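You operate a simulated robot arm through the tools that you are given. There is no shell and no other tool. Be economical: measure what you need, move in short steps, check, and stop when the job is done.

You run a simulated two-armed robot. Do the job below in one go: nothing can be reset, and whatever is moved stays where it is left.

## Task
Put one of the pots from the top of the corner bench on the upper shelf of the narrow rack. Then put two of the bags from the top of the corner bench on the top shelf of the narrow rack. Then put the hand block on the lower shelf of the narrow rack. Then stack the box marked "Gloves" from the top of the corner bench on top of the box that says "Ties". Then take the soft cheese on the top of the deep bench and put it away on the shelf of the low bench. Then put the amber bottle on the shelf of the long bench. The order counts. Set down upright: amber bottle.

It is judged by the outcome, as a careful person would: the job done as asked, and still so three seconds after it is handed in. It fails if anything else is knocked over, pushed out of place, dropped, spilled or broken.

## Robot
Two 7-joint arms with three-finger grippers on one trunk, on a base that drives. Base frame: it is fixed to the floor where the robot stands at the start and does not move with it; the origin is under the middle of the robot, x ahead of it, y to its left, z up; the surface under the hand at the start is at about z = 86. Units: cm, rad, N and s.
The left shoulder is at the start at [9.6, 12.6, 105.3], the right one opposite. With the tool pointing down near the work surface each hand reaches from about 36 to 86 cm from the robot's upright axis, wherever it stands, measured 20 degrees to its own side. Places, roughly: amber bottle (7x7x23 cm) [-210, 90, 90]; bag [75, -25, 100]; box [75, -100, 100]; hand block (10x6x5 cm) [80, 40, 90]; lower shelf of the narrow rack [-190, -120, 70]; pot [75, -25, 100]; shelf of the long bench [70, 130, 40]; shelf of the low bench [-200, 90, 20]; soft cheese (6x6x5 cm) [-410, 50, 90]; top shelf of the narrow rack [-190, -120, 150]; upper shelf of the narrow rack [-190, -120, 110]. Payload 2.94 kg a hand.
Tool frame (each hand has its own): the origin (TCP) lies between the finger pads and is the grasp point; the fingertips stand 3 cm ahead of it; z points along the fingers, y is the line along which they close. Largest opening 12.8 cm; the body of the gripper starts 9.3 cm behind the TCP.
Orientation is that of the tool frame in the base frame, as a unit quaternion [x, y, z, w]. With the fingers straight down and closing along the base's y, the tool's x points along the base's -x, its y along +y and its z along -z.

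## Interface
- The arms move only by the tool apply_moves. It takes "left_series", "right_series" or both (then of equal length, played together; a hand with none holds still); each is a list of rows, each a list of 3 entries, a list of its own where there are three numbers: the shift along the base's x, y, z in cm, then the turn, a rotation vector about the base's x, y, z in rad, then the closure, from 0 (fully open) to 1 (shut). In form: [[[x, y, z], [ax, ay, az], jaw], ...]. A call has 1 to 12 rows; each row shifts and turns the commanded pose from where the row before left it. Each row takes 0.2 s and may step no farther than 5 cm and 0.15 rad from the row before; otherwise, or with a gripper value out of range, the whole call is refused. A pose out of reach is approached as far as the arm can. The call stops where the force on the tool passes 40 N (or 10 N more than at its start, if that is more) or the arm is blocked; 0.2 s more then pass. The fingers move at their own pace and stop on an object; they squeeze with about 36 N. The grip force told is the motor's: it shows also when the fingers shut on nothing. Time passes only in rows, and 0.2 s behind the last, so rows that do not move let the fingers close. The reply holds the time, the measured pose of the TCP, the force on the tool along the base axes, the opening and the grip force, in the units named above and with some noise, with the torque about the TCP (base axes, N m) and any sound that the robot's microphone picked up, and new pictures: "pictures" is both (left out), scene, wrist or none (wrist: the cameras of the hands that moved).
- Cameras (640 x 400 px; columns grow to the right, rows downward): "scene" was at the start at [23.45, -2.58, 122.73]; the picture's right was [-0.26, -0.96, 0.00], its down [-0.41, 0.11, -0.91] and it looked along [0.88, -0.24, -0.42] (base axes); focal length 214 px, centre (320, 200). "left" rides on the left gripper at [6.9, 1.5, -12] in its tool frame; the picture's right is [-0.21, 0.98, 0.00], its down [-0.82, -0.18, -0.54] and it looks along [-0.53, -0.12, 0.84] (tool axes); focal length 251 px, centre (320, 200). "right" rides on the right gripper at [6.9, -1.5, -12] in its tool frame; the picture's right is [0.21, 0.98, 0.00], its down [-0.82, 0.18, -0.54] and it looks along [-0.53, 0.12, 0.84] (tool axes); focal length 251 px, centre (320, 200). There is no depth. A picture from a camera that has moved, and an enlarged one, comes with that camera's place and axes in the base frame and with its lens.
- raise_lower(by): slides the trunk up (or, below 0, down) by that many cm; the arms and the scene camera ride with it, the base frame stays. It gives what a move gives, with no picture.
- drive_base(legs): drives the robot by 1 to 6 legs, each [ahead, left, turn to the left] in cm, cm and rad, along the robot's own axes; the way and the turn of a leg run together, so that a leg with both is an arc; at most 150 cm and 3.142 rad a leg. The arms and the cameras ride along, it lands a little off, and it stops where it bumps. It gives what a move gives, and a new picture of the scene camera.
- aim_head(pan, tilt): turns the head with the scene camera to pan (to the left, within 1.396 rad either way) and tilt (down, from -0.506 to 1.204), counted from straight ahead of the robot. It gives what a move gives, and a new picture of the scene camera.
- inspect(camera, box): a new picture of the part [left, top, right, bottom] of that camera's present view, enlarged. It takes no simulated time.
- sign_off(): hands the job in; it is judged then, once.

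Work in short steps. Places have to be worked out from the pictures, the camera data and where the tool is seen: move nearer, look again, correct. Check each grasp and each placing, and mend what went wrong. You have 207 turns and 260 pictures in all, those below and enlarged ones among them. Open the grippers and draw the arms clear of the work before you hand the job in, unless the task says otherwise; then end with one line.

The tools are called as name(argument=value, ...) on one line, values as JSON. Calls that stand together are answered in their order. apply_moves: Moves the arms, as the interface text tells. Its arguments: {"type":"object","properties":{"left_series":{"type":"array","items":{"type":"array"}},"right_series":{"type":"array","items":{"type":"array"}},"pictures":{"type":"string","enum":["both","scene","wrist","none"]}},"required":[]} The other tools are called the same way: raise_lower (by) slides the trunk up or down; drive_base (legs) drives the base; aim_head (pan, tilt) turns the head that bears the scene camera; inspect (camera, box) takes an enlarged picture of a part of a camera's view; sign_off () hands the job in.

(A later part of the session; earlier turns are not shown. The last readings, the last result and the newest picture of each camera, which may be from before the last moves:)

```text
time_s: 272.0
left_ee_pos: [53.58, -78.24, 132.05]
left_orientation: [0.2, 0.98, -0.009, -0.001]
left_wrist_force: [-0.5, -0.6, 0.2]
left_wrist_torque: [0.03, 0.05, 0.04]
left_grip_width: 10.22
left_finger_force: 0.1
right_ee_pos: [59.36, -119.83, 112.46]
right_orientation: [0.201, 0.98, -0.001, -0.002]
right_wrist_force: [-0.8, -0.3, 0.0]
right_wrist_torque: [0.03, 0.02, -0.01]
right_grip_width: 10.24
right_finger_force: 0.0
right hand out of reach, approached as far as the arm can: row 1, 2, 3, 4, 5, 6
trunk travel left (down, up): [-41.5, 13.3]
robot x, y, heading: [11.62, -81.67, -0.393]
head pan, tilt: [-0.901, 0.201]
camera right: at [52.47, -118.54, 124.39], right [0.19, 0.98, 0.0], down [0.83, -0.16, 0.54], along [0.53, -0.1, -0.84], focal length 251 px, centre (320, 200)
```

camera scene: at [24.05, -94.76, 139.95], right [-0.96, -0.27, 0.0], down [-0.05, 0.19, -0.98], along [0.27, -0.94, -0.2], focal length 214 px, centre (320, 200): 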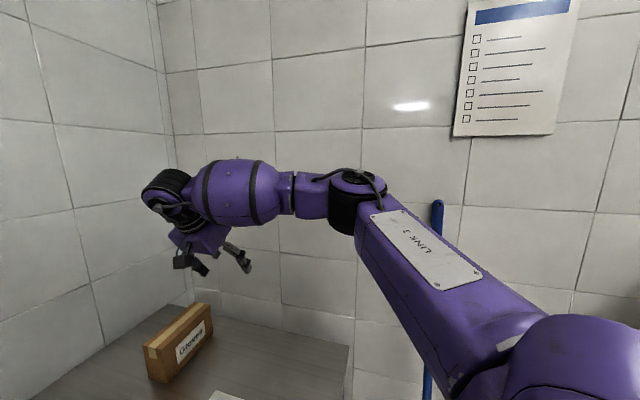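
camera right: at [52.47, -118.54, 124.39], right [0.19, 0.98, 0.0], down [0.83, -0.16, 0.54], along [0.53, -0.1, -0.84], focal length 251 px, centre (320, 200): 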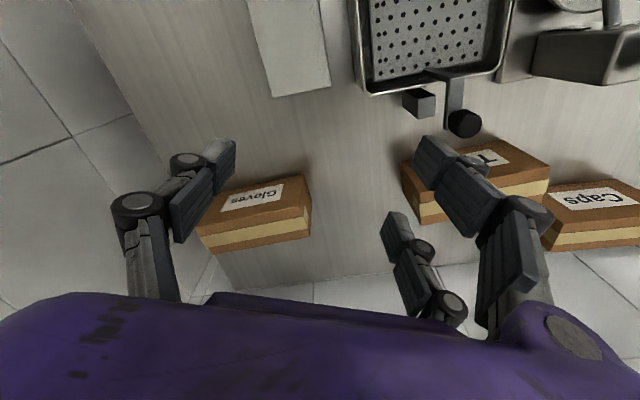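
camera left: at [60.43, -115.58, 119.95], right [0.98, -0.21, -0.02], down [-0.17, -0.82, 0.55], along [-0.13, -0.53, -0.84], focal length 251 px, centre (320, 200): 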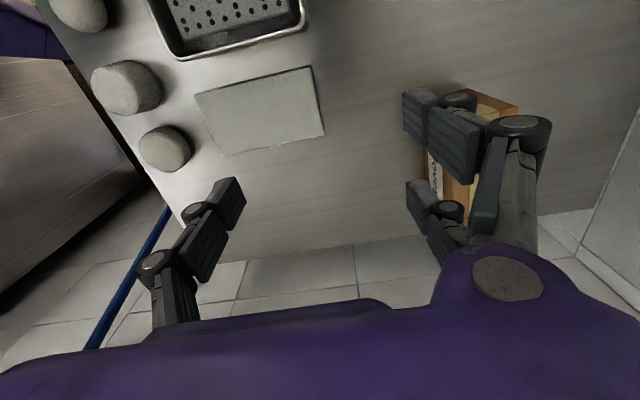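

All my "out of reach" points share one thing: the hand's azimuth under ~18° to its own side. So I turn the body left 0.1 rad and go 3 cm ahead, putting the box at ~22° to the right.

drive_base(legs=[[3, 0, 0.11]])

apply_moves(right_series=[[[3, -3.2, -2], [0, 0, -0.14], 0.2], [[3, -3.2, -2], [0, 0, -0.14], 0.2], [[3, -3, -2], [0, 0, -0.14], 0.2], [[3, -2, -1], [0, 0, -0.14], 0.2], [[2, -1, 0], [0, 0, -0.14], 0.2], [[0, 0, 0], [0, 0, -0.14], 0.2], [[0, 0, 0], [0, 0, -0.14], 0.2], [[0, 0, 0], [0, 0, -0.14], 0.2], [[0, 0, 0], [0, 0, -0.12], 0.2]], pictures="wrist")

```text
time_s: 272.9
left_ee_pos: [55.76, -74.62, 132.06]
left_orientation: [0.145, 0.989, -0.009, -0.001]
left_wrist_force: [0.5, -0.5, -0.3]
left_wrist_torque: [-0.04, 0.02, 0.01]
left_grip_width: 10.24
left_finger_force: 0.0
right_ee_pos: [65.92, -115.48, 112.54]
right_orientation: [0.147, 0.989, -0.001, -0.001]
right_wrist_force: [0.6, 0.6, -0.1]
right_wrist_torque: [-0.01, 0.02, 0.02]
right_grip_width: 10.22
right_finger_force: 0.1
trunk travel left (down, up): [-41.5, 13.3]
robot x, y, heading: [14.58, -82.77, -0.286]
head pan, tilt: [-0.901, 0.201]
camera scene: at [28.11, -94.34, 139.97], right [-0.93, -0.37, 0.0], down [-0.07, 0.18, -0.98], along [0.37, -0.91, -0.2], focal length 214 px, centre (320, 200)
```

scene: 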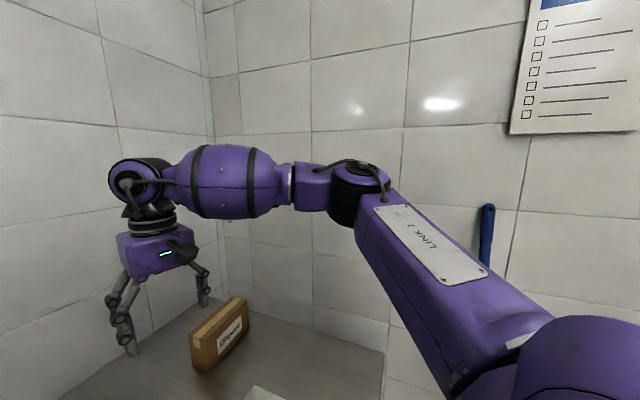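

```text
time_s: 274.9
left_ee_pos: [55.78, -74.59, 132.11]
left_orientation: [0.145, 0.989, -0.01, -0.001]
left_wrist_force: [0.1, 0.2, 0.2]
left_wrist_torque: [-0.02, -0.02, 0.01]
left_grip_width: 10.23
left_finger_force: 0.1
right_ee_pos: [69.69, -131.85, 109.28]
right_orientation: [0.643, 0.766, -0.001, -0.002]
right_wrist_force: [0.2, 0.4, 0.9]
right_wrist_torque: [0.02, -0.02, 0.01]
right_grip_width: 10.23
right_finger_force: 0.1
right hand out of reach, approached as far as the arm can: row 1, 2, 3, 4, 5
trunk travel left (down, up): [-41.5, 13.3]
robot x, y, heading: [14.79, -82.7, -0.285]
head pan, tilt: [-0.901, 0.201]
camera right: at [67.07, -125.53, 121.22], right [0.92, 0.38, 0.0], down [0.32, -0.78, 0.54], along [0.2, -0.5, -0.84], focal length 251 px, centre (320, 200)
```

right: 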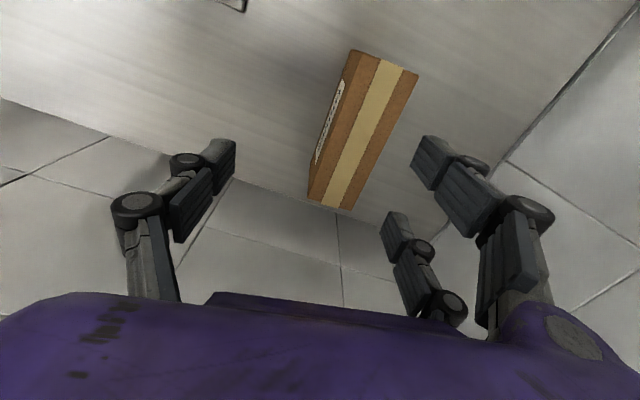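

Much better: over the box now. Finish the yaw and move the last 5 cm, down to z≈101.

apply_moves(right_series=[[[0, 0, -2], [0, 0, -0.09], 0.2], [[1, -0.5, -2], [0, 0, -0.085], 0.2], [[1.2, -0.5, -2], [0, 0, 0], 0.2], [[1.2, -0.5, -1.5], [0, 0, 0], 0.2], [[1.2, 0, -0.5], [0, 0, 0], 0.2]], pictures="both")

```text
time_s: 276.1
left_ee_pos: [55.7, -74.65, 132.05]
left_orientation: [0.147, 0.989, -0.01, -0.001]
left_wrist_force: [0.6, 0.2, 0.1]
left_wrist_torque: [0.03, -0.03, -0.01]
left_grip_width: 10.25
left_finger_force: 0.1
right_ee_pos: [69.88, -134.62, 104.78]
right_orientation: [0.707, 0.707, -0.001, -0.001]
right_wrist_force: [-0.4, -0.6, -0.6]
right_wrist_torque: [0.04, 0.01, -0.02]
right_grip_width: 10.24
right_finger_force: 0.1
right hand out of reach, approached as far as the arm can: row 2, 3, 4, 5
trunk travel left (down, up): [-41.5, 13.3]
robot x, y, heading: [14.31, -82.25, -0.291]
head pan, tilt: [-0.901, 0.201]
camera scene: at [28.19, -94.38, 139.95], right [-0.93, -0.37, 0.0], down [-0.07, 0.19, -0.98], along [0.37, -0.91, -0.2], focal length 214 px, centre (320, 200)
camera right: at [68.43, -127.79, 116.73], right [0.98, 0.22, 0.0], down [0.18, -0.82, 0.54], along [0.11, -0.53, -0.84], focal length 251 px, centre (320, 200)
```

scene: 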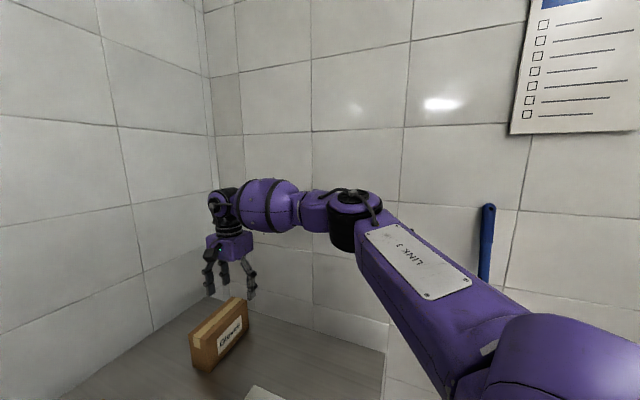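
right: 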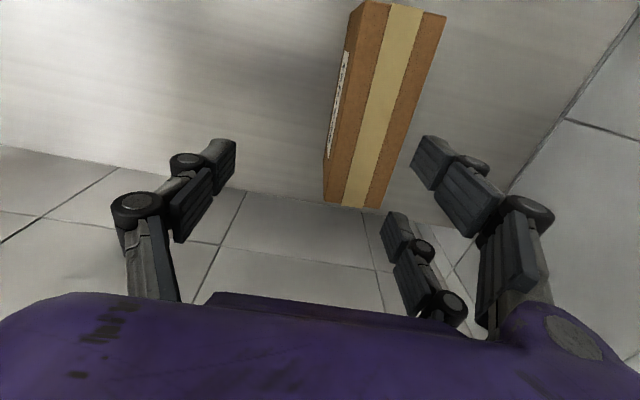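

Now the distance is the limit (63 cm shoulder–wrist). Drive 3.7 cm ahead and 3 cm right.

drive_base(legs=[[2.5, -4.5, 0]])

inspect(camera="right", box=[0, 0, 640, 400])

```text
time_s: 277.2
left_ee_pos: [56.86, -79.55, 131.98]
left_orientation: [0.146, 0.989, -0.009, 0.0]
left_wrist_force: [-0.7, 0.7, -0.6]
left_wrist_torque: [0.05, -0.03, -0.01]
left_grip_width: 10.2
left_finger_force: 0.0
right_ee_pos: [70.94, -139.44, 104.82]
right_orientation: [0.706, 0.708, -0.001, -0.002]
right_wrist_force: [-0.1, -0.3, 0.6]
right_wrist_torque: [0.0, 0.02, -0.01]
right_grip_width: 10.25
right_finger_force: 0.0
trunk travel left (down, up): [-41.5, 13.3]
robot x, y, heading: [15.81, -87.61, -0.29]
head pan, tilt: [-0.901, 0.201]
camera scene: at [29.29, -99.28, 139.96], right [-0.93, -0.37, 0.0], down [-0.07, 0.18, -0.98], along [0.37, -0.91, -0.2], focal length 214 px, centre (320, 200)
```

scene: 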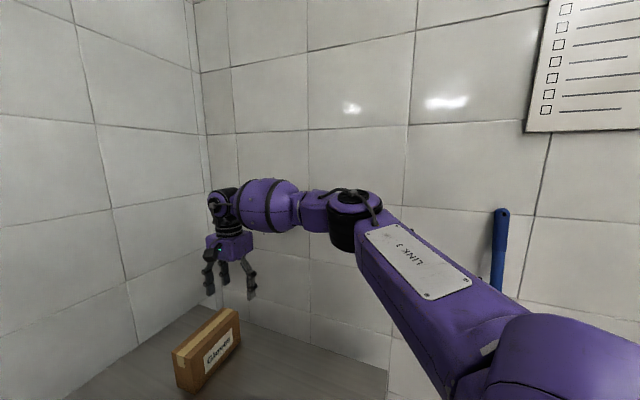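

```text
1.00 times, centred on (320, 200) of right (not enlarged: the box is as wide or as high as the picture)
camera zoom: at [69.53, -132.68, 116.77], right [0.98, 0.22, 0.0], down [0.18, -0.82, 0.54], along [0.11, -0.53, -0.84], focal length 251 px, centre (320, 200)
```

zoom: 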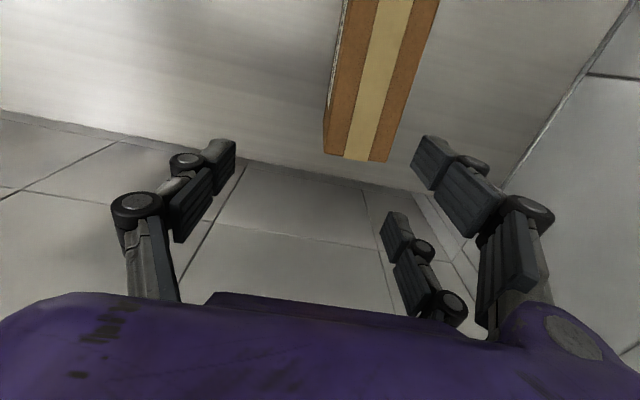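

The box axis runs about 4° rotated; centre ≈ [73.8,-133.5]. Shift over it and match the yaw.

apply_moves(right_series=[[[0.5, 2.7, -1], [0, 0, 0.07], 0.2], [[1, 2.7, -1], [0, 0, 0], 0.2], [[1.4, 0, -1.5], [0, 0, 0], 0.2], [[0, 0, 0], [0, 0, 0], 0.2]], pictures="wrist")

```text
time_s: 278.2
left_ee_pos: [56.86, -79.49, 132.09]
left_orientation: [0.146, 0.989, -0.009, 0.0]
left_wrist_force: [0.0, -0.1, 0.0]
left_wrist_torque: [-0.01, 0.02, 0.0]
left_grip_width: 10.26
left_finger_force: 0.1
right_ee_pos: [70.95, -135.63, 103.41]
right_orientation: [0.681, 0.732, 0.0, -0.002]
right_wrist_force: [0.3, -0.2, 0.6]
right_wrist_torque: [0.03, -0.03, -0.01]
right_grip_width: 10.23
right_finger_force: 0.2
right hand out of reach, approached as far as the arm can: row 1, 2, 3
trunk travel left (down, up): [-41.5, 13.3]
robot x, y, heading: [15.74, -87.53, -0.288]
head pan, tilt: [-0.901, 0.201]
camera right: at [69.01, -128.97, 115.31], right [0.96, 0.28, 0.0], down [0.24, -0.81, 0.54], along [0.15, -0.52, -0.84], focal length 251 px, centre (320, 200)
```

right: 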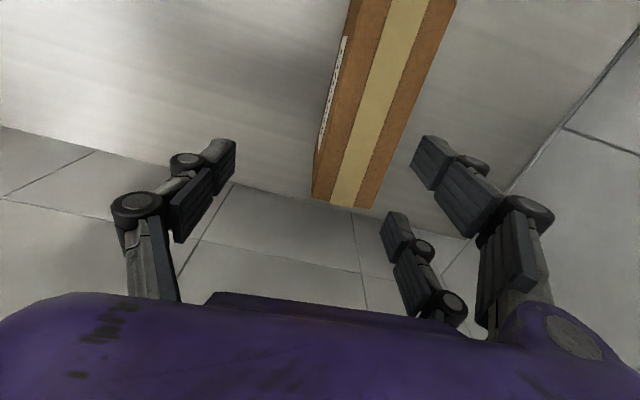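

The right elbow is against the side wall here. Switch to the left arm with the box ≥22° to its left: retract the right hand, turn to heading ≈ -0.9 at about (13,-100).

apply_moves(right_series=[[[-1.5, 1.5, 3], [0, 0, 0.1], 0.3], [[-2.6, 2.65, 2], [0, 0, 0.14], 0.3], [[-2.6, 2.65, 2], [0, 0, 0.14], 0.3], [[-2.6, 2.65, 2], [0, 0, 0.14], 0.3], [[-2.6, 2.65, 2], [0, 0, 0.14], 0.3], [[-2.6, 2.65, 2], [0, 0, 0.14], 0.3], [[-2.6, 2.65, 2], [0, 0, 0.14], 0.3], [[-2.6, 2.65, 2], [0, 0, 0], 0.3], [[-2.6, 2.65, 2], [0, 0, 0], 0.3]], pictures="none")

drive_base(legs=[[-10, 0, 0], [0, 0, -0.61]])

```text
time_s: 280.2
left_ee_pos: [56.81, -79.42, 131.99]
left_orientation: [0.146, 0.989, -0.01, 0.0]
left_wrist_force: [-0.3, 0.2, -0.6]
left_wrist_torque: [-0.04, 0.0, -0.01]
left_grip_width: 10.25
left_finger_force: 0.1
right_ee_pos: [48.57, -112.96, 122.29]
right_orientation: [0.277, 0.961, -0.002, -0.001]
right_wrist_force: [-0.2, -0.3, 0.7]
right_wrist_torque: [-0.05, -0.01, 0.02]
right_grip_width: 8.95
right_finger_force: 0.1
trunk travel left (down, up): [-41.5, 13.3]
robot x, y, heading: [15.69, -87.81, -0.288]
head pan, tilt: [-0.901, 0.201]
```

```text
time_s: 283.0
left_ee_pos: [44.4, -101.37, 132.12]
left_orientation: [0.432, 0.902, -0.009, -0.003]
left_wrist_force: [0.3, 0.8, -0.8]
left_wrist_torque: [0.01, -0.02, -0.01]
left_grip_width: 10.23
left_finger_force: 0.1
right_ee_pos: [18.71, -124.4, 122.23]
right_orientation: [0.549, 0.836, -0.001, -0.002]
right_wrist_force: [0.4, -0.1, -0.1]
right_wrist_torque: [-0.01, 0.04, -0.02]
right_grip_width: 8.96
right_finger_force: 0.1
trunk travel left (down, up): [-41.5, 13.3]
robot x, y, heading: [5.61, -84.47, -0.882]
head pan, tilt: [-0.901, 0.201]
camera scene: at [10.6, -102.09, 139.96], right [-0.98, 0.22, 0.0], down [0.04, 0.19, -0.98], along [-0.21, -0.96, -0.2], focal length 214 px, centre (320, 200)
```

scene: 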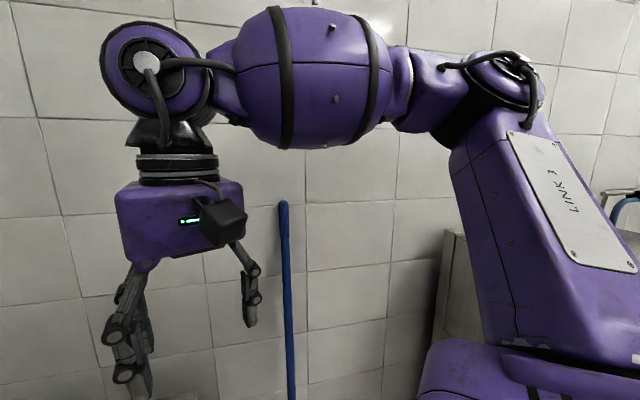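

Drive in to about (12,-98), and look ahead.

drive_base(legs=[[15, -3.8, 0]])

aim_head(pan=0.3, tilt=0.5)

```text
time_s: 284.4
left_ee_pos: [50.83, -115.26, 132.0]
left_orientation: [0.432, 0.902, -0.008, -0.003]
left_wrist_force: [-0.2, -1.3, -0.6]
left_wrist_torque: [-0.01, -0.03, 0.0]
left_grip_width: 10.24
left_finger_force: 0.1
right_ee_pos: [25.25, -138.33, 122.35]
right_orientation: [0.548, 0.836, -0.002, -0.001]
right_wrist_force: [0.3, 0.0, -0.1]
right_wrist_torque: [-0.02, -0.01, 0.04]
right_grip_width: 8.96
right_finger_force: 0.1
trunk travel left (down, up): [-41.5, 13.3]
robot x, y, heading: [12.2, -98.77, -0.893]
head pan, tilt: [-0.901, 0.201]
camera scene: at [17.07, -115.95, 139.98], right [-0.98, 0.22, 0.0], down [0.04, 0.19, -0.98], along [-0.21, -0.96, -0.2], focal length 214 px, centre (320, 200)
```

scene: 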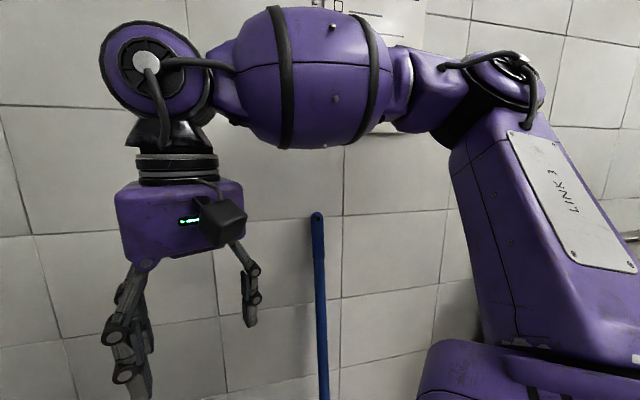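

```text
time_s: 285.8
left_ee_pos: [50.87, -115.37, 132.09]
left_orientation: [0.432, 0.902, -0.009, -0.003]
left_wrist_force: [-0.4, 0.3, 0.3]
left_wrist_torque: [0.03, 0.02, -0.01]
left_grip_width: 10.25
left_finger_force: 0.0
right_ee_pos: [25.36, -138.31, 122.23]
right_orientation: [0.549, 0.836, -0.002, -0.001]
right_wrist_force: [0.8, -0.2, -0.9]
right_wrist_torque: [-0.01, 0.02, -0.01]
right_grip_width: 8.97
right_finger_force: 0.0
trunk travel left (down, up): [-41.5, 13.3]
robot x, y, heading: [12.43, -98.44, -0.889]
head pan, tilt: [0.3, 0.499]
camera scene: at [26.7, -112.0, 137.19], right [-0.55, -0.83, 0.0], down [-0.4, 0.27, -0.88], along [0.73, -0.49, -0.48], focal length 214 px, centre (320, 200)
```

scene: 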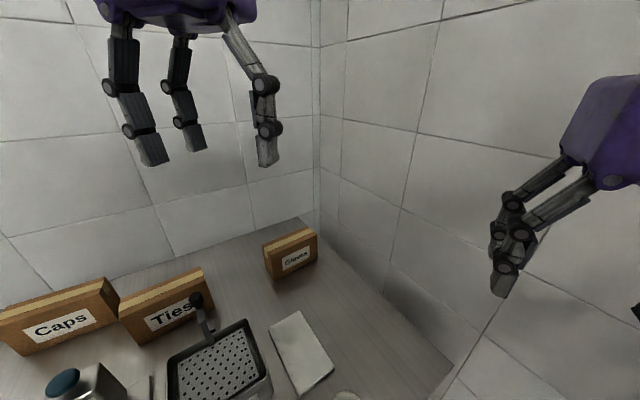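

Left hand sits at 27° azimuth now. Move it over the box, lowering and yawing to match the box (ψ≈-1.50).

apply_moves(left_series=[[[2.5, -2, -3.1], [0, 0, -0.067], 0.2], [[2.5, -2, -3.1], [0, 0, -0.067], 0.2], [[2.5, -2, -3.1], [0, 0, -0.067], 0.2], [[2.5, -2, -3.1], [0, 0, -0.067], 0.2], [[2.5, -2, -3.1], [0, 0, -0.067], 0.2], [[2.5, -2, -3.1], [0, 0, -0.067], 0.2], [[2.5, -2, -3.1], [0, 0, -0.067], 0.2], [[2.5, -2, -3.1], [0, 0, -0.067], 0.2], [[2.5, -2, -3.1], [0, 0, -0.067], 0.2]], pictures="both")

```text
time_s: 287.8
left_ee_pos: [67.8, -133.39, 104.03]
left_orientation: [0.676, 0.737, -0.004, -0.003]
left_wrist_force: [-0.4, -0.4, 1.5]
left_wrist_torque: [0.01, 0.03, 0.02]
left_grip_width: 10.23
left_finger_force: 0.0
left hand out of reach, approached as far as the arm can: row 8, 9
right_ee_pos: [25.28, -138.43, 122.29]
right_orientation: [0.548, 0.837, -0.001, -0.003]
right_wrist_force: [0.9, 0.3, 0.3]
right_wrist_torque: [0.03, 0.06, 0.0]
right_grip_width: 8.95
right_finger_force: 0.2
trunk travel left (down, up): [-41.5, 13.3]
robot x, y, heading: [12.19, -98.44, -0.887]
head pan, tilt: [0.3, 0.499]
camera scene: at [26.8, -112.16, 137.16], right [-0.55, -0.83, 0.0], down [-0.4, 0.27, -0.88], along [0.73, -0.49, -0.48], focal length 214 px, centre (320, 200)
camera left: at [69.02, -126.29, 115.91], right [0.99, -0.13, -0.01], down [-0.1, -0.83, 0.54], along [-0.08, -0.54, -0.84], focal length 251 px, centre (320, 200)
```

scene: 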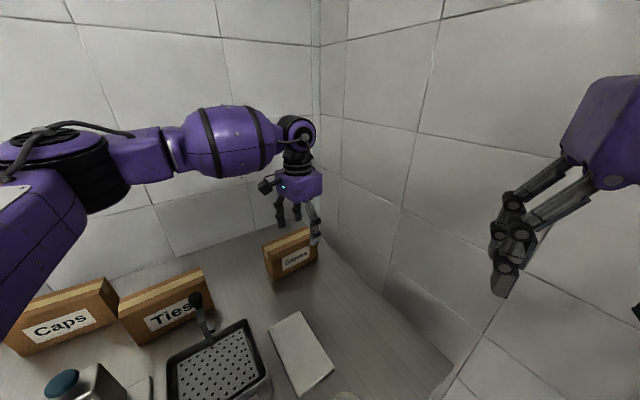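
left: 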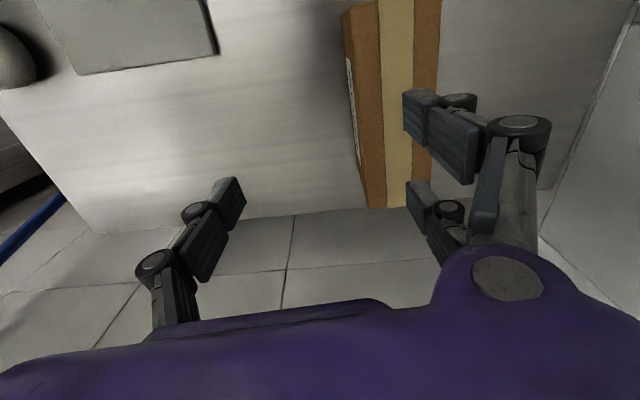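

Only 6 cm short in x. Translate the base +6 cm in x (own axes 3.8 ahead, 4.6 left).

drive_base(legs=[[3.9, 4.7, 0]])

inspect(camera="left", box=[0, 0, 640, 400])

```text
time_s: 288.9
left_ee_pos: [70.36, -133.09, 104.0]
left_orientation: [0.675, 0.737, -0.004, -0.003]
left_wrist_force: [0.1, -0.7, 0.1]
left_wrist_torque: [-0.01, 0.01, -0.04]
left_grip_width: 10.26
left_finger_force: 0.2
right_ee_pos: [27.9, -138.32, 122.22]
right_orientation: [0.547, 0.837, -0.001, -0.002]
right_wrist_force: [0.6, -0.6, 0.1]
right_wrist_torque: [0.02, -0.01, -0.01]
right_grip_width: 8.97
right_finger_force: 0.1
trunk travel left (down, up): [-41.5, 13.3]
robot x, y, heading: [15.26, -98.62, -0.887]
head pan, tilt: [0.3, 0.499]
stopped in leg 1: the robot was blocked; the commanded pose is now the measured one
camera scene: at [29.29, -112.0, 137.18], right [-0.55, -0.83, 0.0], down [-0.4, 0.26, -0.88], along [0.73, -0.48, -0.48], focal length 214 px, centre (320, 200)
```

scene: 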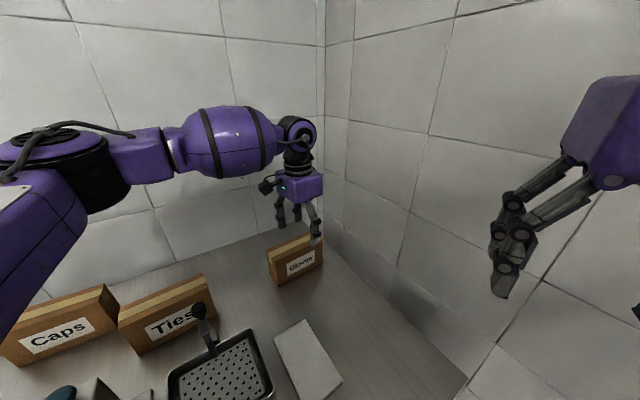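

```text
1.00 times, centred on (320, 200) of left (not enlarged: the box is as wide or as high as the picture)
camera zoom: at [71.47, -126.08, 115.91], right [0.99, -0.13, -0.01], down [-0.1, -0.83, 0.54], along [-0.08, -0.54, -0.84], focal length 251 px, centre (320, 200)
```

zoom: 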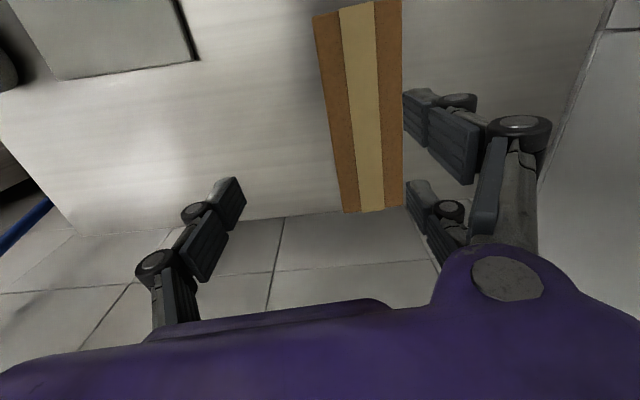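

Blocked by the bench, and the azimuth is at its limit (19°). Back 1 cm and turn right 0.1 rad to give the arm more room, then shift the hand over.

drive_base(legs=[[-1, 0, -0.11]])

apply_moves(left_series=[[[2.5, 1.5, 0], [0, 0, 0.04], 0.2], [[2.5, 1.5, 0], [0, 0, 0.04], 0.2], [[2, 1.5, -0.5], [0, 0, 0], 0.2]], pictures="wrist")

```text
time_s: 289.9
left_ee_pos: [65.81, -138.19, 103.97]
left_orientation: [0.713, 0.701, -0.004, -0.003]
left_wrist_force: [0.2, 0.4, 0.5]
left_wrist_torque: [0.0, 0.03, 0.02]
left_grip_width: 10.26
left_finger_force: 0.1
right_ee_pos: [23.17, -138.76, 122.12]
right_orientation: [0.591, 0.806, -0.001, -0.001]
right_wrist_force: [0.1, 0.1, -0.8]
right_wrist_torque: [-0.01, 0.01, 0.02]
right_grip_width: 8.96
right_finger_force: 0.1
trunk travel left (down, up): [-41.5, 13.3]
robot x, y, heading: [14.55, -98.1, -0.989]
head pan, tilt: [0.3, 0.499]
camera scene: at [27.39, -112.66, 137.18], right [-0.64, -0.77, 0.0], down [-0.37, 0.31, -0.88], along [0.68, -0.56, -0.48], focal length 214 px, centre (320, 200)
```

scene: 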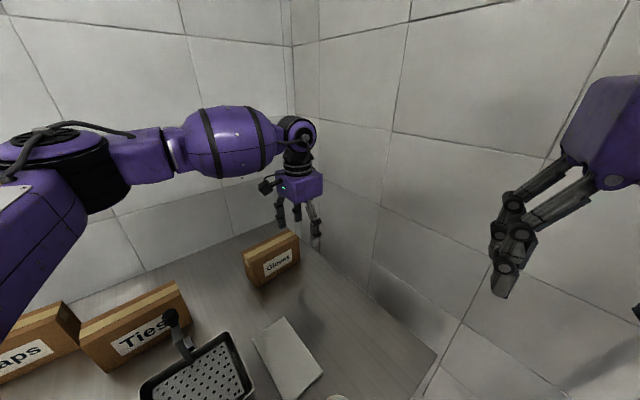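

```text
time_s: 290.7
left_ee_pos: [70.01, -132.87, 103.3]
left_orientation: [0.684, 0.73, -0.004, -0.001]
left_wrist_force: [0.2, -0.1, -0.3]
left_wrist_torque: [-0.02, 0.01, 0.02]
left_grip_width: 10.25
left_finger_force: 0.0
left hand out of reach, approached as far as the arm can: row 1, 2, 3
right_ee_pos: [23.0, -138.72, 122.16]
right_orientation: [0.591, 0.807, -0.001, -0.002]
right_wrist_force: [-0.5, 0.8, -0.1]
right_wrist_torque: [0.01, 0.0, -0.01]
right_grip_width: 8.95
right_finger_force: 0.1
trunk travel left (down, up): [-41.5, 13.3]
robot x, y, heading: [14.1, -97.83, -0.995]
head pan, tilt: [0.3, 0.499]
camera left: at [71.32, -125.74, 115.3], right [0.99, -0.15, -0.01], down [-0.12, -0.83, 0.54], along [-0.09, -0.54, -0.84], focal length 251 px, centre (320, 200)
```

left: 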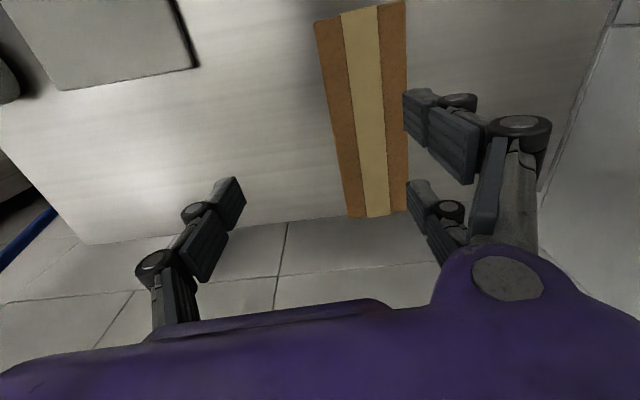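

I see the pattern now: the upper arm stays ~50° outward, so the best reach is at ~33° azimuth. Reposition to about (6.5,-94), heading -1.1, putting the box at ahead 66 / left 42.

drive_base(legs=[[-7.6, -4.2, -0.105]])

apply_moves(left_series=[[[3, 0, 0], [0, 0, 0.05], 0.2], [[3, 0, 0], [0, 0, 0.05], 0.2], [[3, 0, 0], [0, 0, 0], 0.2], [[3, 0, 0], [0, 0, 0], 0.2]], pictures="wrist")

```text
time_s: 291.8
left_ee_pos: [58.61, -134.26, 103.28]
left_orientation: [0.722, 0.692, -0.002, -0.002]
left_wrist_force: [-0.1, -0.1, 0.5]
left_wrist_torque: [-0.02, -0.01, 0.01]
left_grip_width: 10.22
left_finger_force: 0.0
right_ee_pos: [11.5, -135.0, 122.23]
right_orientation: [0.633, 0.774, -0.001, -0.002]
right_wrist_force: [-0.1, 0.6, -0.3]
right_wrist_torque: [-0.03, -0.03, 0.02]
right_grip_width: 8.95
right_finger_force: 0.1
trunk travel left (down, up): [-41.5, 13.3]
robot x, y, heading: [7.31, -93.72, -1.104]
head pan, tilt: [0.3, 0.499]
camera scene: at [18.39, -109.54, 137.18], right [-0.72, -0.7, 0.0], down [-0.33, 0.34, -0.88], along [0.61, -0.63, -0.48], focal length 214 px, centre (320, 200)
```

scene: 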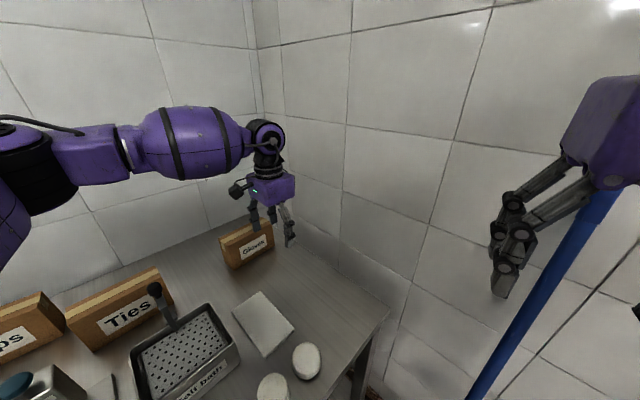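

```text
time_s: 292.8
left_ee_pos: [62.6, -133.11, 103.27]
left_orientation: [0.684, 0.729, -0.001, 0.0]
left_wrist_force: [0.4, 1.0, -0.1]
left_wrist_torque: [0.01, 0.04, 0.02]
left_grip_width: 10.25
left_finger_force: 0.0
left hand out of reach, approached as far as the arm can: row 1, 2, 3, 4
right_ee_pos: [11.46, -135.15, 122.13]
right_orientation: [0.634, 0.774, -0.001, -0.002]
right_wrist_force: [-0.4, 0.1, 0.2]
right_wrist_torque: [-0.02, -0.01, 0.06]
right_grip_width: 8.94
right_finger_force: 0.1
trunk travel left (down, up): [-41.5, 13.3]
robot x, y, heading: [7.24, -93.45, -1.099]
head pan, tilt: [0.3, 0.499]
camera left: at [63.85, -126.08, 115.19], right [0.99, -0.15, 0.0], down [-0.13, -0.83, 0.54], along [-0.09, -0.54, -0.84], focal length 251 px, centre (320, 200)
```

left: 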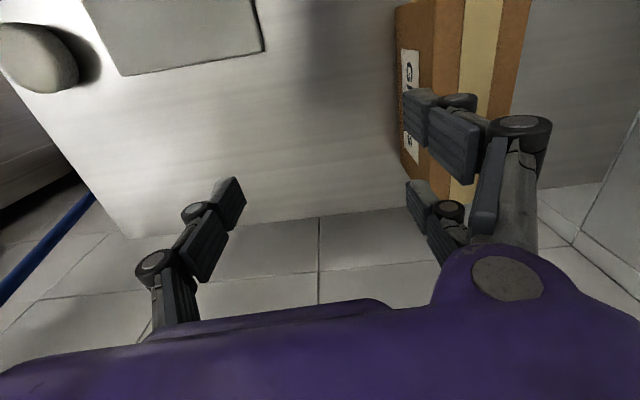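

Tilt the left tool about x (pointing toward -y, still closing along x): from this heading that brings the wrist well inside the reachable zone. Do that while shifting over the box.

apply_moves(left_series=[[[0, 0, 0.5], [-0.13, 0, 0], 0.2], [[1, 0, 0], [-0.13, 0, 0], 0.2], [[2, 0, 0], [-0.13, 0, 0], 0.2], [[2.5, 0, 0], [-0.13, 0, 0], 0.2], [[2.5, 0, 0], [-0.13, 0, 0], 0.2], [[2, 0, 0], [0, 0, 0], 0.2], [[1.2, 0, 0], [0, 0, 0], 0.2]], pictures="both")

```text
time_s: 294.4
left_ee_pos: [64.57, -133.48, 103.15]
left_orientation: [0.647, 0.692, -0.232, 0.221]
left_wrist_force: [-0.2, 0.6, 0.7]
left_wrist_torque: [-0.03, 0.01, 0.02]
left_grip_width: 10.25
left_finger_force: 0.1
left hand out of reach, approached as far as the arm can: row 3, 4, 5, 6, 7
right_ee_pos: [11.47, -135.03, 122.17]
right_orientation: [0.633, 0.774, -0.001, -0.002]
right_wrist_force: [0.2, 0.9, 0.6]
right_wrist_torque: [0.0, 0.0, -0.01]
right_grip_width: 8.93
right_finger_force: 0.1
trunk travel left (down, up): [-41.5, 13.3]
robot x, y, heading: [6.93, -93.41, -1.095]
head pan, tilt: [0.3, 0.499]
camera scene: at [18.39, -109.5, 137.19], right [-0.72, -0.7, 0.0], down [-0.33, 0.34, -0.88], along [0.61, -0.63, -0.48], focal length 214 px, centre (320, 200)
camera left: at [65.75, -120.7, 108.57], right [0.99, -0.12, 0.1], down [-0.13, -0.33, 0.93], along [-0.08, -0.94, -0.34], focal length 251 px, centre (320, 200)
```

scene: 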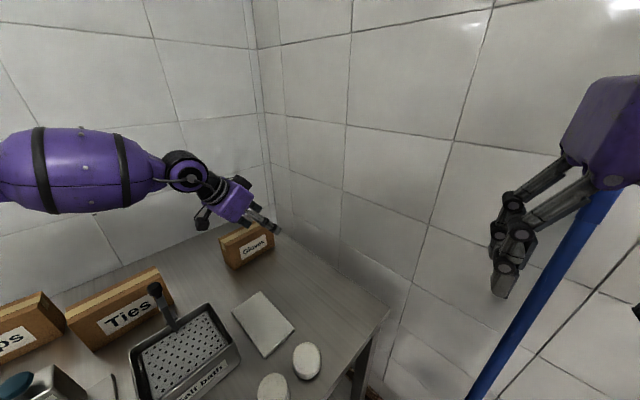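
left: 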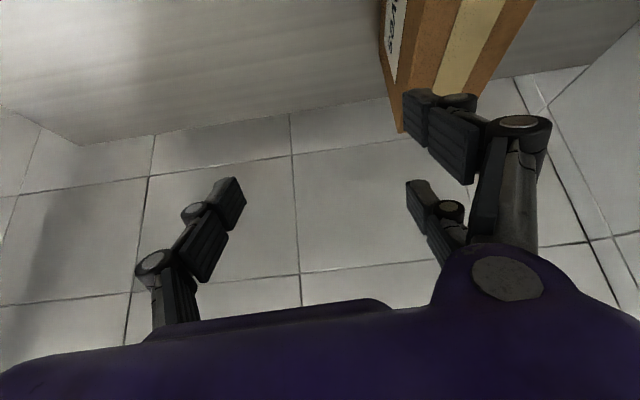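

Here the left elbow meets the back wall. The right arm with the box further to its right (ahead 71 / right 45) should be free of both walls. Retract the left arm and reposition to ≈(13,-75), heading -0.2.

apply_moves(left_series=[[[-2.1, 2.7, 2.7], [0.13, 0, 0], 0.2], [[-2.1, 2.7, 2.7], [0.13, 0, 0], 0.2], [[-2.1, 2.7, 2.7], [0.13, 0, 0], 0.2], [[-2.1, 2.7, 2.7], [0.13, 0, 0], 0.2], [[-2.1, 2.7, 2.7], [0.13, 0, 0.05], 0.2], [[-2.1, 2.7, 2.7], [0, 0, 0.14], 0.2], [[-2.1, 2.7, 2.7], [0, 0, 0.14], 0.2], [[-2.1, 2.7, 2.7], [0, 0, 0.14], 0.2]], pictures="none")

drive_base(legs=[[-12, 0, 0], [0, 0, 0.895], [8, 11.4, 0]])

```text
time_s: 296.2
left_ee_pos: [47.74, -111.85, 125.24]
left_orientation: [0.497, 0.868, -0.001, 0.0]
left_wrist_force: [-0.4, 0.3, -0.2]
left_wrist_torque: [-0.02, -0.05, 0.02]
left_grip_width: 10.24
left_finger_force: 0.1
right_ee_pos: [11.41, -134.91, 122.24]
right_orientation: [0.633, 0.774, -0.001, -0.001]
right_wrist_force: [-0.2, -0.4, 0.4]
right_wrist_torque: [-0.03, -0.03, 0.01]
right_grip_width: 8.97
right_finger_force: 0.0
trunk travel left (down, up): [-41.5, 13.3]
robot x, y, heading: [7.39, -93.38, -1.101]
head pan, tilt: [0.3, 0.499]
```

```text
time_s: 301.0
left_ee_pos: [51.18, -52.57, 125.11]
left_orientation: [0.066, 0.998, -0.001, 0.002]
left_wrist_force: [0.3, -0.4, -0.6]
left_wrist_torque: [0.01, 0.01, 0.0]
left_grip_width: 10.24
left_finger_force: 0.0
right_ee_pos: [47.03, -95.48, 122.16]
right_orientation: [0.229, 0.973, -0.001, -0.001]
right_wrist_force: [-0.4, 0.3, 0.5]
right_wrist_torque: [0.03, 0.0, -0.01]
right_grip_width: 8.99
right_finger_force: 0.1
trunk travel left (down, up): [-41.5, 13.3]
robot x, y, heading: [11.81, -73.29, -0.192]
head pan, tilt: [0.3, 0.499]
camera scene: at [31.02, -74.36, 137.19], right [0.11, -0.99, 0.0], down [-0.48, -0.05, -0.88], along [0.87, 0.1, -0.48], focal length 214 px, centre (320, 200)
```

scene: 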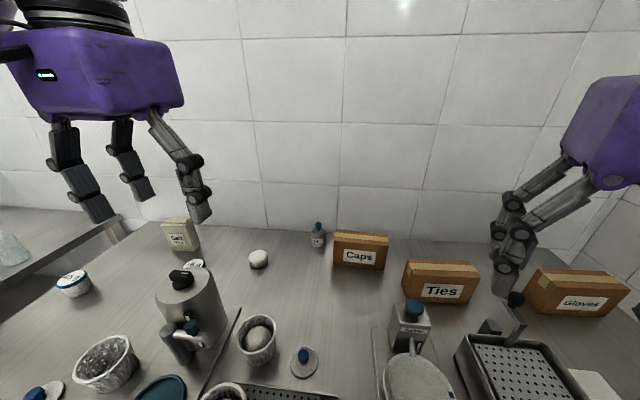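

Good. Swing the right hand outward first, then forward over the Gloves box, yawing on the way.

apply_moves(right_series=[[[0.4, -4.2, -0.5], [0, 0, -0.1], 0.2], [[0.4, -4.2, -0.5], [0, 0, -0.1], 0.2], [[0.4, -4.2, -0.5], [0, 0, -0.1], 0.2], [[0.4, -4.2, -0.5], [0, 0, -0.1], 0.2], [[0.4, -4.2, -1], [0, 0, -0.1], 0.2], [[0.4, -4.2, -1], [0, 0, -0.1], 0.2], [[2.5, -3, -2], [0, 0, -0.1], 0.2], [[3.5, -2, -2], [0, 0, -0.1], 0.2], [[4, -1.6, -2], [0, 0, -0.1], 0.2], [[4, -1.6, -2], [0, 0, -0.1], 0.2], [[4, -1.6, -2], [0, 0, -0.04], 0.2], [[4, -1, -2], [0, 0, 0], 0.2]], pictures="wrist")

```text
time_s: 303.6
left_ee_pos: [51.2, -52.54, 125.05]
left_orientation: [0.065, 0.998, -0.002, 0.0]
left_wrist_force: [0.3, 0.9, -1.0]
left_wrist_torque: [0.0, -0.01, -0.02]
left_grip_width: 10.21
left_finger_force: 0.0
right_ee_pos: [69.24, -131.27, 107.18]
right_orientation: [0.684, 0.73, -0.003, -0.003]
right_wrist_force: [-0.3, -1.8, -0.7]
right_wrist_torque: [0.08, -0.1, -0.02]
right_grip_width: 10.26
right_finger_force: 0.5
right hand out of reach, approached as far as the arm can: row 12
trunk travel left (down, up): [-41.5, 13.3]
robot x, y, heading: [11.88, -73.25, -0.19]
head pan, tilt: [0.3, 0.499]
camera right: at [67.48, -124.6, 119.03], right [0.96, 0.28, -0.01], down [0.24, -0.81, 0.54], along [0.15, -0.52, -0.84], focal length 251 px, centre (320, 200)
```

right: 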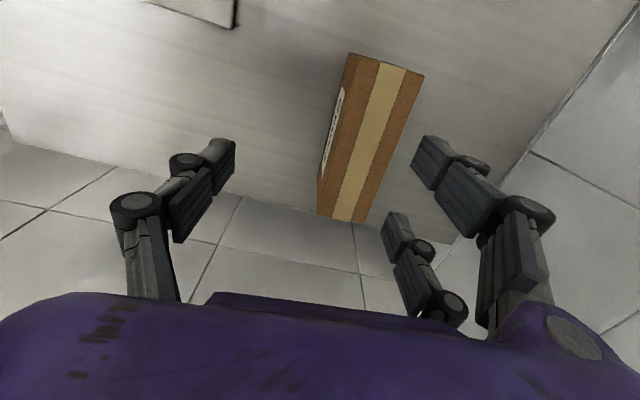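

Nearly there with good extension. Drive 4.8 cm ahead, 1.3 right to bring it exactly over.

drive_base(legs=[[4.8, -1.3, 0]])

apply_moves(right_series=[[[0, 0, -2.5], [0, 0, 0], 0.2], [[0, 0, -2.5], [0, 0, 0], 0.2]], pictures="wrist")

```text
time_s: 304.5
left_ee_pos: [55.3, -54.57, 125.12]
left_orientation: [0.066, 0.998, -0.001, 0.002]
left_wrist_force: [-0.2, 1.5, 0.9]
left_wrist_torque: [0.0, 0.0, 0.01]
left_grip_width: 10.25
left_finger_force: 0.0
right_ee_pos: [73.69, -133.23, 107.31]
right_orientation: [0.683, 0.731, 0.0, -0.002]
right_wrist_force: [-0.4, 0.8, 0.1]
right_wrist_torque: [0.02, 0.04, -0.05]
right_grip_width: 10.23
right_finger_force: 0.1
trunk travel left (down, up): [-41.5, 13.3]
robot x, y, heading: [15.67, -75.35, -0.189]
head pan, tilt: [0.3, 0.499]
camera scene: at [35.33, -76.45, 137.21], right [0.11, -0.99, 0.0], down [-0.47, -0.05, -0.88], along [0.87, 0.1, -0.48], focal length 214 px, centre (320, 200)
```

scene: 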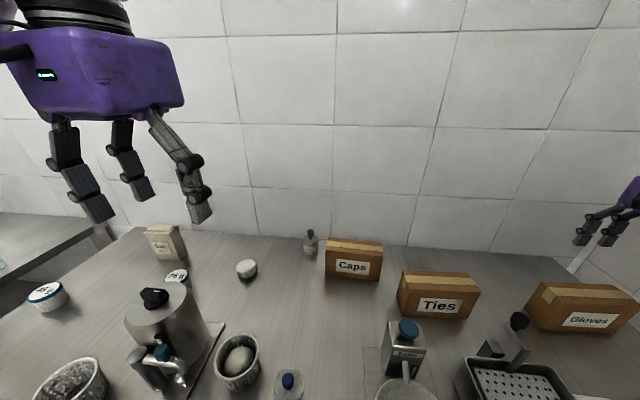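

```text
time_s: 305.1
left_ee_pos: [55.59, -54.66, 125.16]
left_orientation: [0.067, 0.998, -0.002, 0.001]
left_wrist_force: [0.1, -1.5, -0.3]
left_wrist_torque: [-0.01, 0.02, -0.01]
left_grip_width: 10.26
left_finger_force: 0.1
right_ee_pos: [73.85, -133.23, 102.21]
right_orientation: [0.683, 0.73, 0.0, -0.003]
right_wrist_force: [1.4, -0.4, -0.2]
right_wrist_torque: [-0.01, 0.03, 0.02]
right_grip_width: 10.21
right_finger_force: 0.2
trunk travel left (down, up): [-41.5, 13.3]
robot x, y, heading: [16.37, -75.76, -0.188]
head pan, tilt: [0.3, 0.499]
camera right: at [72.0, -126.62, 114.12], right [0.96, 0.28, 0.0], down [0.24, -0.81, 0.54], along [0.15, -0.52, -0.84], focal length 251 px, centre (320, 200)
```

right: 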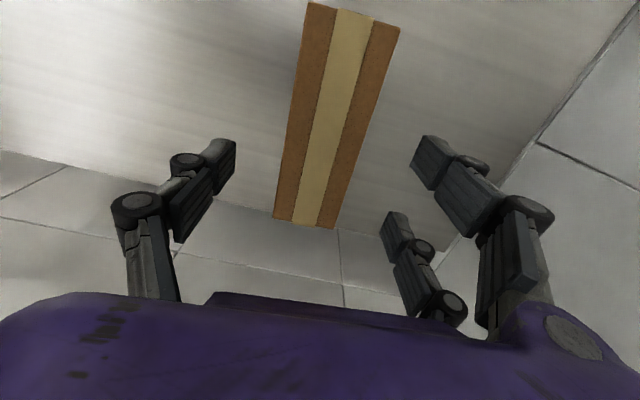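

Perfectly over the box. Descend 10 cm with the fingers straddling it.

apply_moves(right_series=[[[0.1, 0, -3], [0, 0, 0], 0.2], [[0.1, 0, -3], [0, 0, 0], 0.2], [[0, 0, -2.5], [0, 0, 0], 0.2], [[0, 0, -1.7], [0, 0, 0], 0.2], [[0, 0, 0], [0, 0, 0], 0.2]], pictures="wrist")

```text
time_s: 306.3
left_ee_pos: [55.48, -54.57, 125.13]
left_orientation: [0.066, 0.998, -0.002, 0.001]
left_wrist_force: [0.6, -1.0, 0.2]
left_wrist_torque: [-0.01, -0.05, 0.0]
left_grip_width: 10.24
left_finger_force: 0.1
right_ee_pos: [72.95, -132.84, 92.28]
right_orientation: [0.682, 0.731, 0.001, 0.0]
right_wrist_force: [0.3, 0.9, 0.0]
right_wrist_torque: [0.02, 0.01, 0.02]
right_grip_width: 10.22
right_finger_force: 0.1
right hand out of reach, approached as far as the arm can: row 2, 3, 4
trunk travel left (down, up): [-41.5, 13.3]
robot x, y, heading: [16.21, -75.54, -0.187]
head pan, tilt: [0.3, 0.499]
camera right: at [71.04, -126.13, 104.2], right [0.96, 0.28, 0.0], down [0.24, -0.81, 0.54], along [0.15, -0.52, -0.84], focal length 251 px, centre (320, 200)
```

right: 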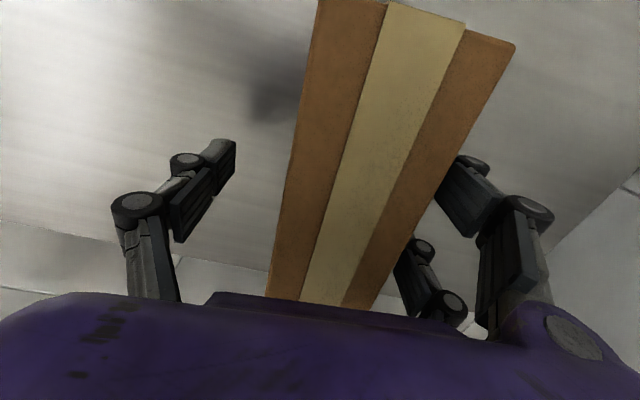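

Box lies between the fingers. Close and lift.

apply_moves(right_series=[[[0, 0, 0], [0, 0, 0], 0.5], [[0, 0, 0], [0, 0, 0], 1], [[0, 0, 0], [0, 0, 0], 1], [[0, 0, 0], [0, 0, 0], 1], [[0, 0, 1], [0, 0, 0], 1], [[0, 0, 4], [0, 0, 0], 1], [[0, 0, 4], [0, 0, 0], 1], [[0, 0, 4], [0, 0, 0], 1]], pictures="wrist")

```text
time_s: 308.1
left_ee_pos: [55.45, -54.66, 125.2]
left_orientation: [0.066, 0.998, -0.002, 0.002]
left_wrist_force: [0.0, 0.8, -1.0]
left_wrist_torque: [-0.01, -0.01, -0.02]
left_grip_width: 10.23
left_finger_force: 0.1
right_ee_pos: [72.94, -132.99, 105.5]
right_orientation: [0.682, 0.731, 0.0, -0.002]
right_wrist_force: [-0.5, 0.6, -2.4]
right_wrist_torque: [-0.01, -0.01, 0.0]
right_grip_width: 5.75
right_finger_force: 36.3
trunk travel left (down, up): [-41.5, 13.3]
robot x, y, heading: [16.14, -75.11, -0.189]
head pan, tilt: [0.3, 0.499]
camera right: at [71.06, -126.26, 117.45], right [0.96, 0.28, 0.0], down [0.24, -0.81, 0.54], along [0.15, -0.52, -0.84], focal length 251 px, centre (320, 200)
```

right: 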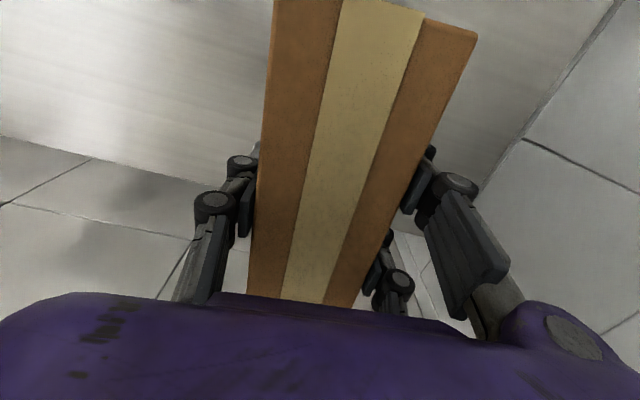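

Gloves held (bottom ≈6.3 below TCP). Raise 3 cm and shift 2 cm in x, to the Ties box's line, before travelling.

apply_moves(right_series=[[[0, 0, 3], [0, 0, 0], 1], [[1, 0, 0], [0, 0, 0], 1], [[1, 0, 0], [0, 0, 0], 1]], pictures="none")

```text
time_s: 308.9
left_ee_pos: [55.52, -54.72, 125.17]
left_orientation: [0.067, 0.998, -0.002, 0.001]
left_wrist_force: [0.4, 0.6, -0.4]
left_wrist_torque: [0.02, 0.0, 0.0]
left_grip_width: 10.24
left_finger_force: 0.0
right_ee_pos: [74.19, -132.82, 108.05]
right_orientation: [0.682, 0.731, 0.0, -0.003]
right_wrist_force: [0.4, -0.6, -1.6]
right_wrist_torque: [0.0, 0.02, -0.02]
right_grip_width: 5.73
right_finger_force: 35.6
right hand out of reach, approached as far as the arm can: row 3
trunk travel left (down, up): [-41.5, 13.3]
robot x, y, heading: [16.32, -75.19, -0.186]
head pan, tilt: [0.3, 0.499]
```

Travel 31.5 cm in +y with the box to above Ties.

drive_base(legs=[[-5.9, 30.6, 0]])

aim_head(pan=-0.4, tilt=0.5)

inspect(camera="right", box=[0, 0, 640, 400])

```text
time_s: 312.2
left_ee_pos: [55.55, -23.34, 125.04]
left_orientation: [0.068, 0.998, -0.002, 0.002]
left_wrist_force: [-0.1, -0.5, -0.7]
left_wrist_torque: [-0.03, -0.04, -0.01]
left_grip_width: 10.24
left_finger_force: 0.0
right_ee_pos: [74.2, -101.53, 108.05]
right_orientation: [0.681, 0.732, 0.0, -0.001]
right_wrist_force: [0.0, 0.4, -2.0]
right_wrist_torque: [0.01, 0.0, 0.01]
right_grip_width: 5.73
right_finger_force: 35.8
trunk travel left (down, up): [-41.5, 13.3]
robot x, y, heading: [16.23, -44.08, -0.191]
head pan, tilt: [0.3, 0.499]
camera scene: at [35.51, -45.18, 137.18], right [0.11, -0.99, 0.0], down [-0.48, -0.05, -0.88], along [0.87, 0.1, -0.48], focal length 214 px, centre (320, 200)
```

scene: 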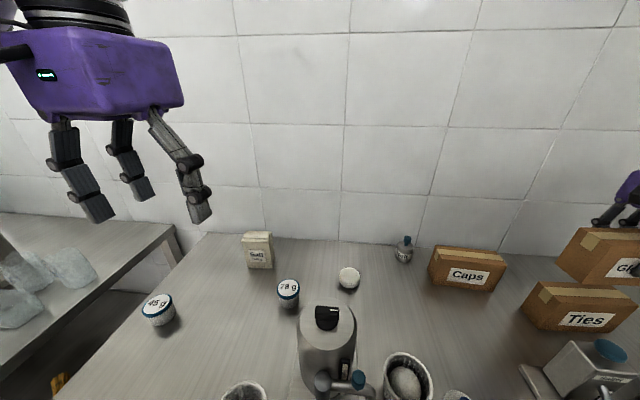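

```text
time_s: 313.3
left_ee_pos: [55.72, -23.34, 125.11]
left_orientation: [0.067, 0.998, -0.001, 0.002]
left_wrist_force: [0.1, 0.0, -0.1]
left_wrist_torque: [-0.02, 0.05, 0.0]
left_grip_width: 10.24
left_finger_force: 0.1
right_ee_pos: [74.04, -101.49, 108.13]
right_orientation: [0.682, 0.731, -0.001, -0.001]
right_wrist_force: [-0.5, 0.1, -2.8]
right_wrist_torque: [0.0, 0.03, 0.02]
right_grip_width: 5.76
right_finger_force: 36.1
trunk travel left (down, up): [-41.5, 13.3]
robot x, y, heading: [15.86, -44.27, -0.192]
head pan, tilt: [-0.4, 0.499]
camera scene: at [34.03, -51.22, 137.18], right [-0.56, -0.83, 0.0], down [-0.4, 0.27, -0.88], along [0.73, -0.49, -0.48], focal length 214 px, centre (320, 200)
```

scene: 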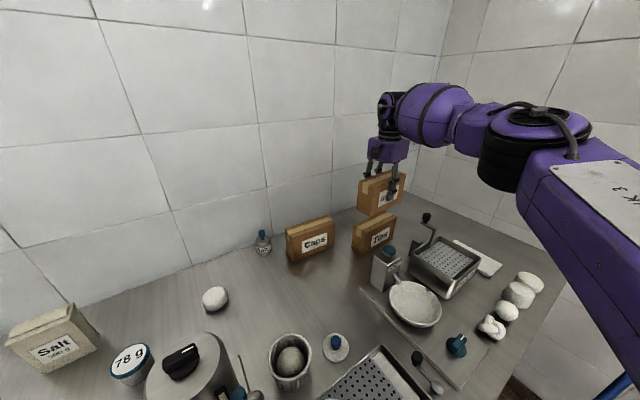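

```text
1.00 times, centred on (320, 200) of right (not enlarged: the box is as wide or as high as the picture)
camera zoom: at [72.25, -94.78, 119.96], right [0.96, 0.28, 0.0], down [0.24, -0.81, 0.54], along [0.15, -0.52, -0.84], focal length 251 px, centre (320, 200)
```

zoom: 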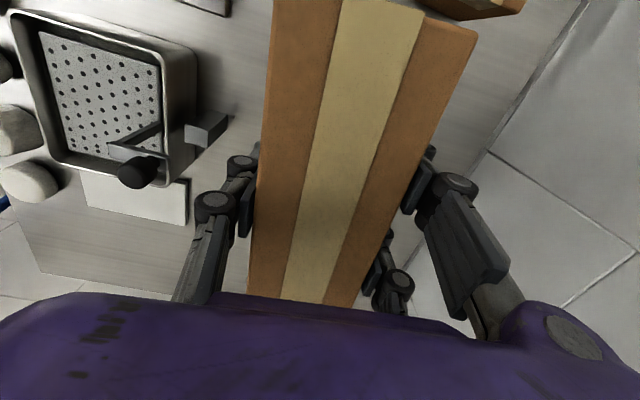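

Zoom on the two boxes to align them.

inspect(camera="scene", box=[320, 150, 440, 270])

```text
3.33 times, centred on (380, 210) of scene
camera zoom: at [34.03, -51.22, 137.18], right [-0.56, -0.83, 0.0], down [-0.4, 0.27, -0.88], along [0.73, -0.49, -0.48], focal length 715 px, centre (120, 167)
```

zoom: 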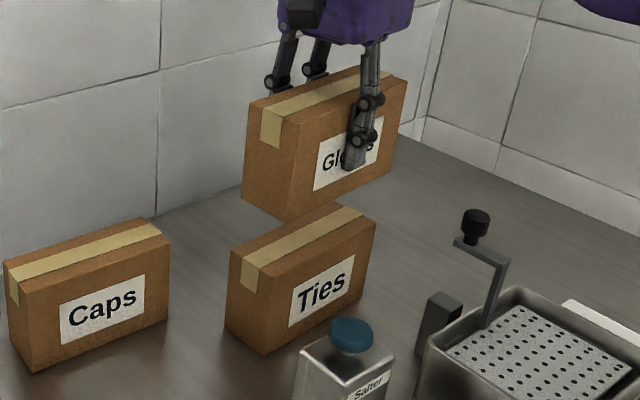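

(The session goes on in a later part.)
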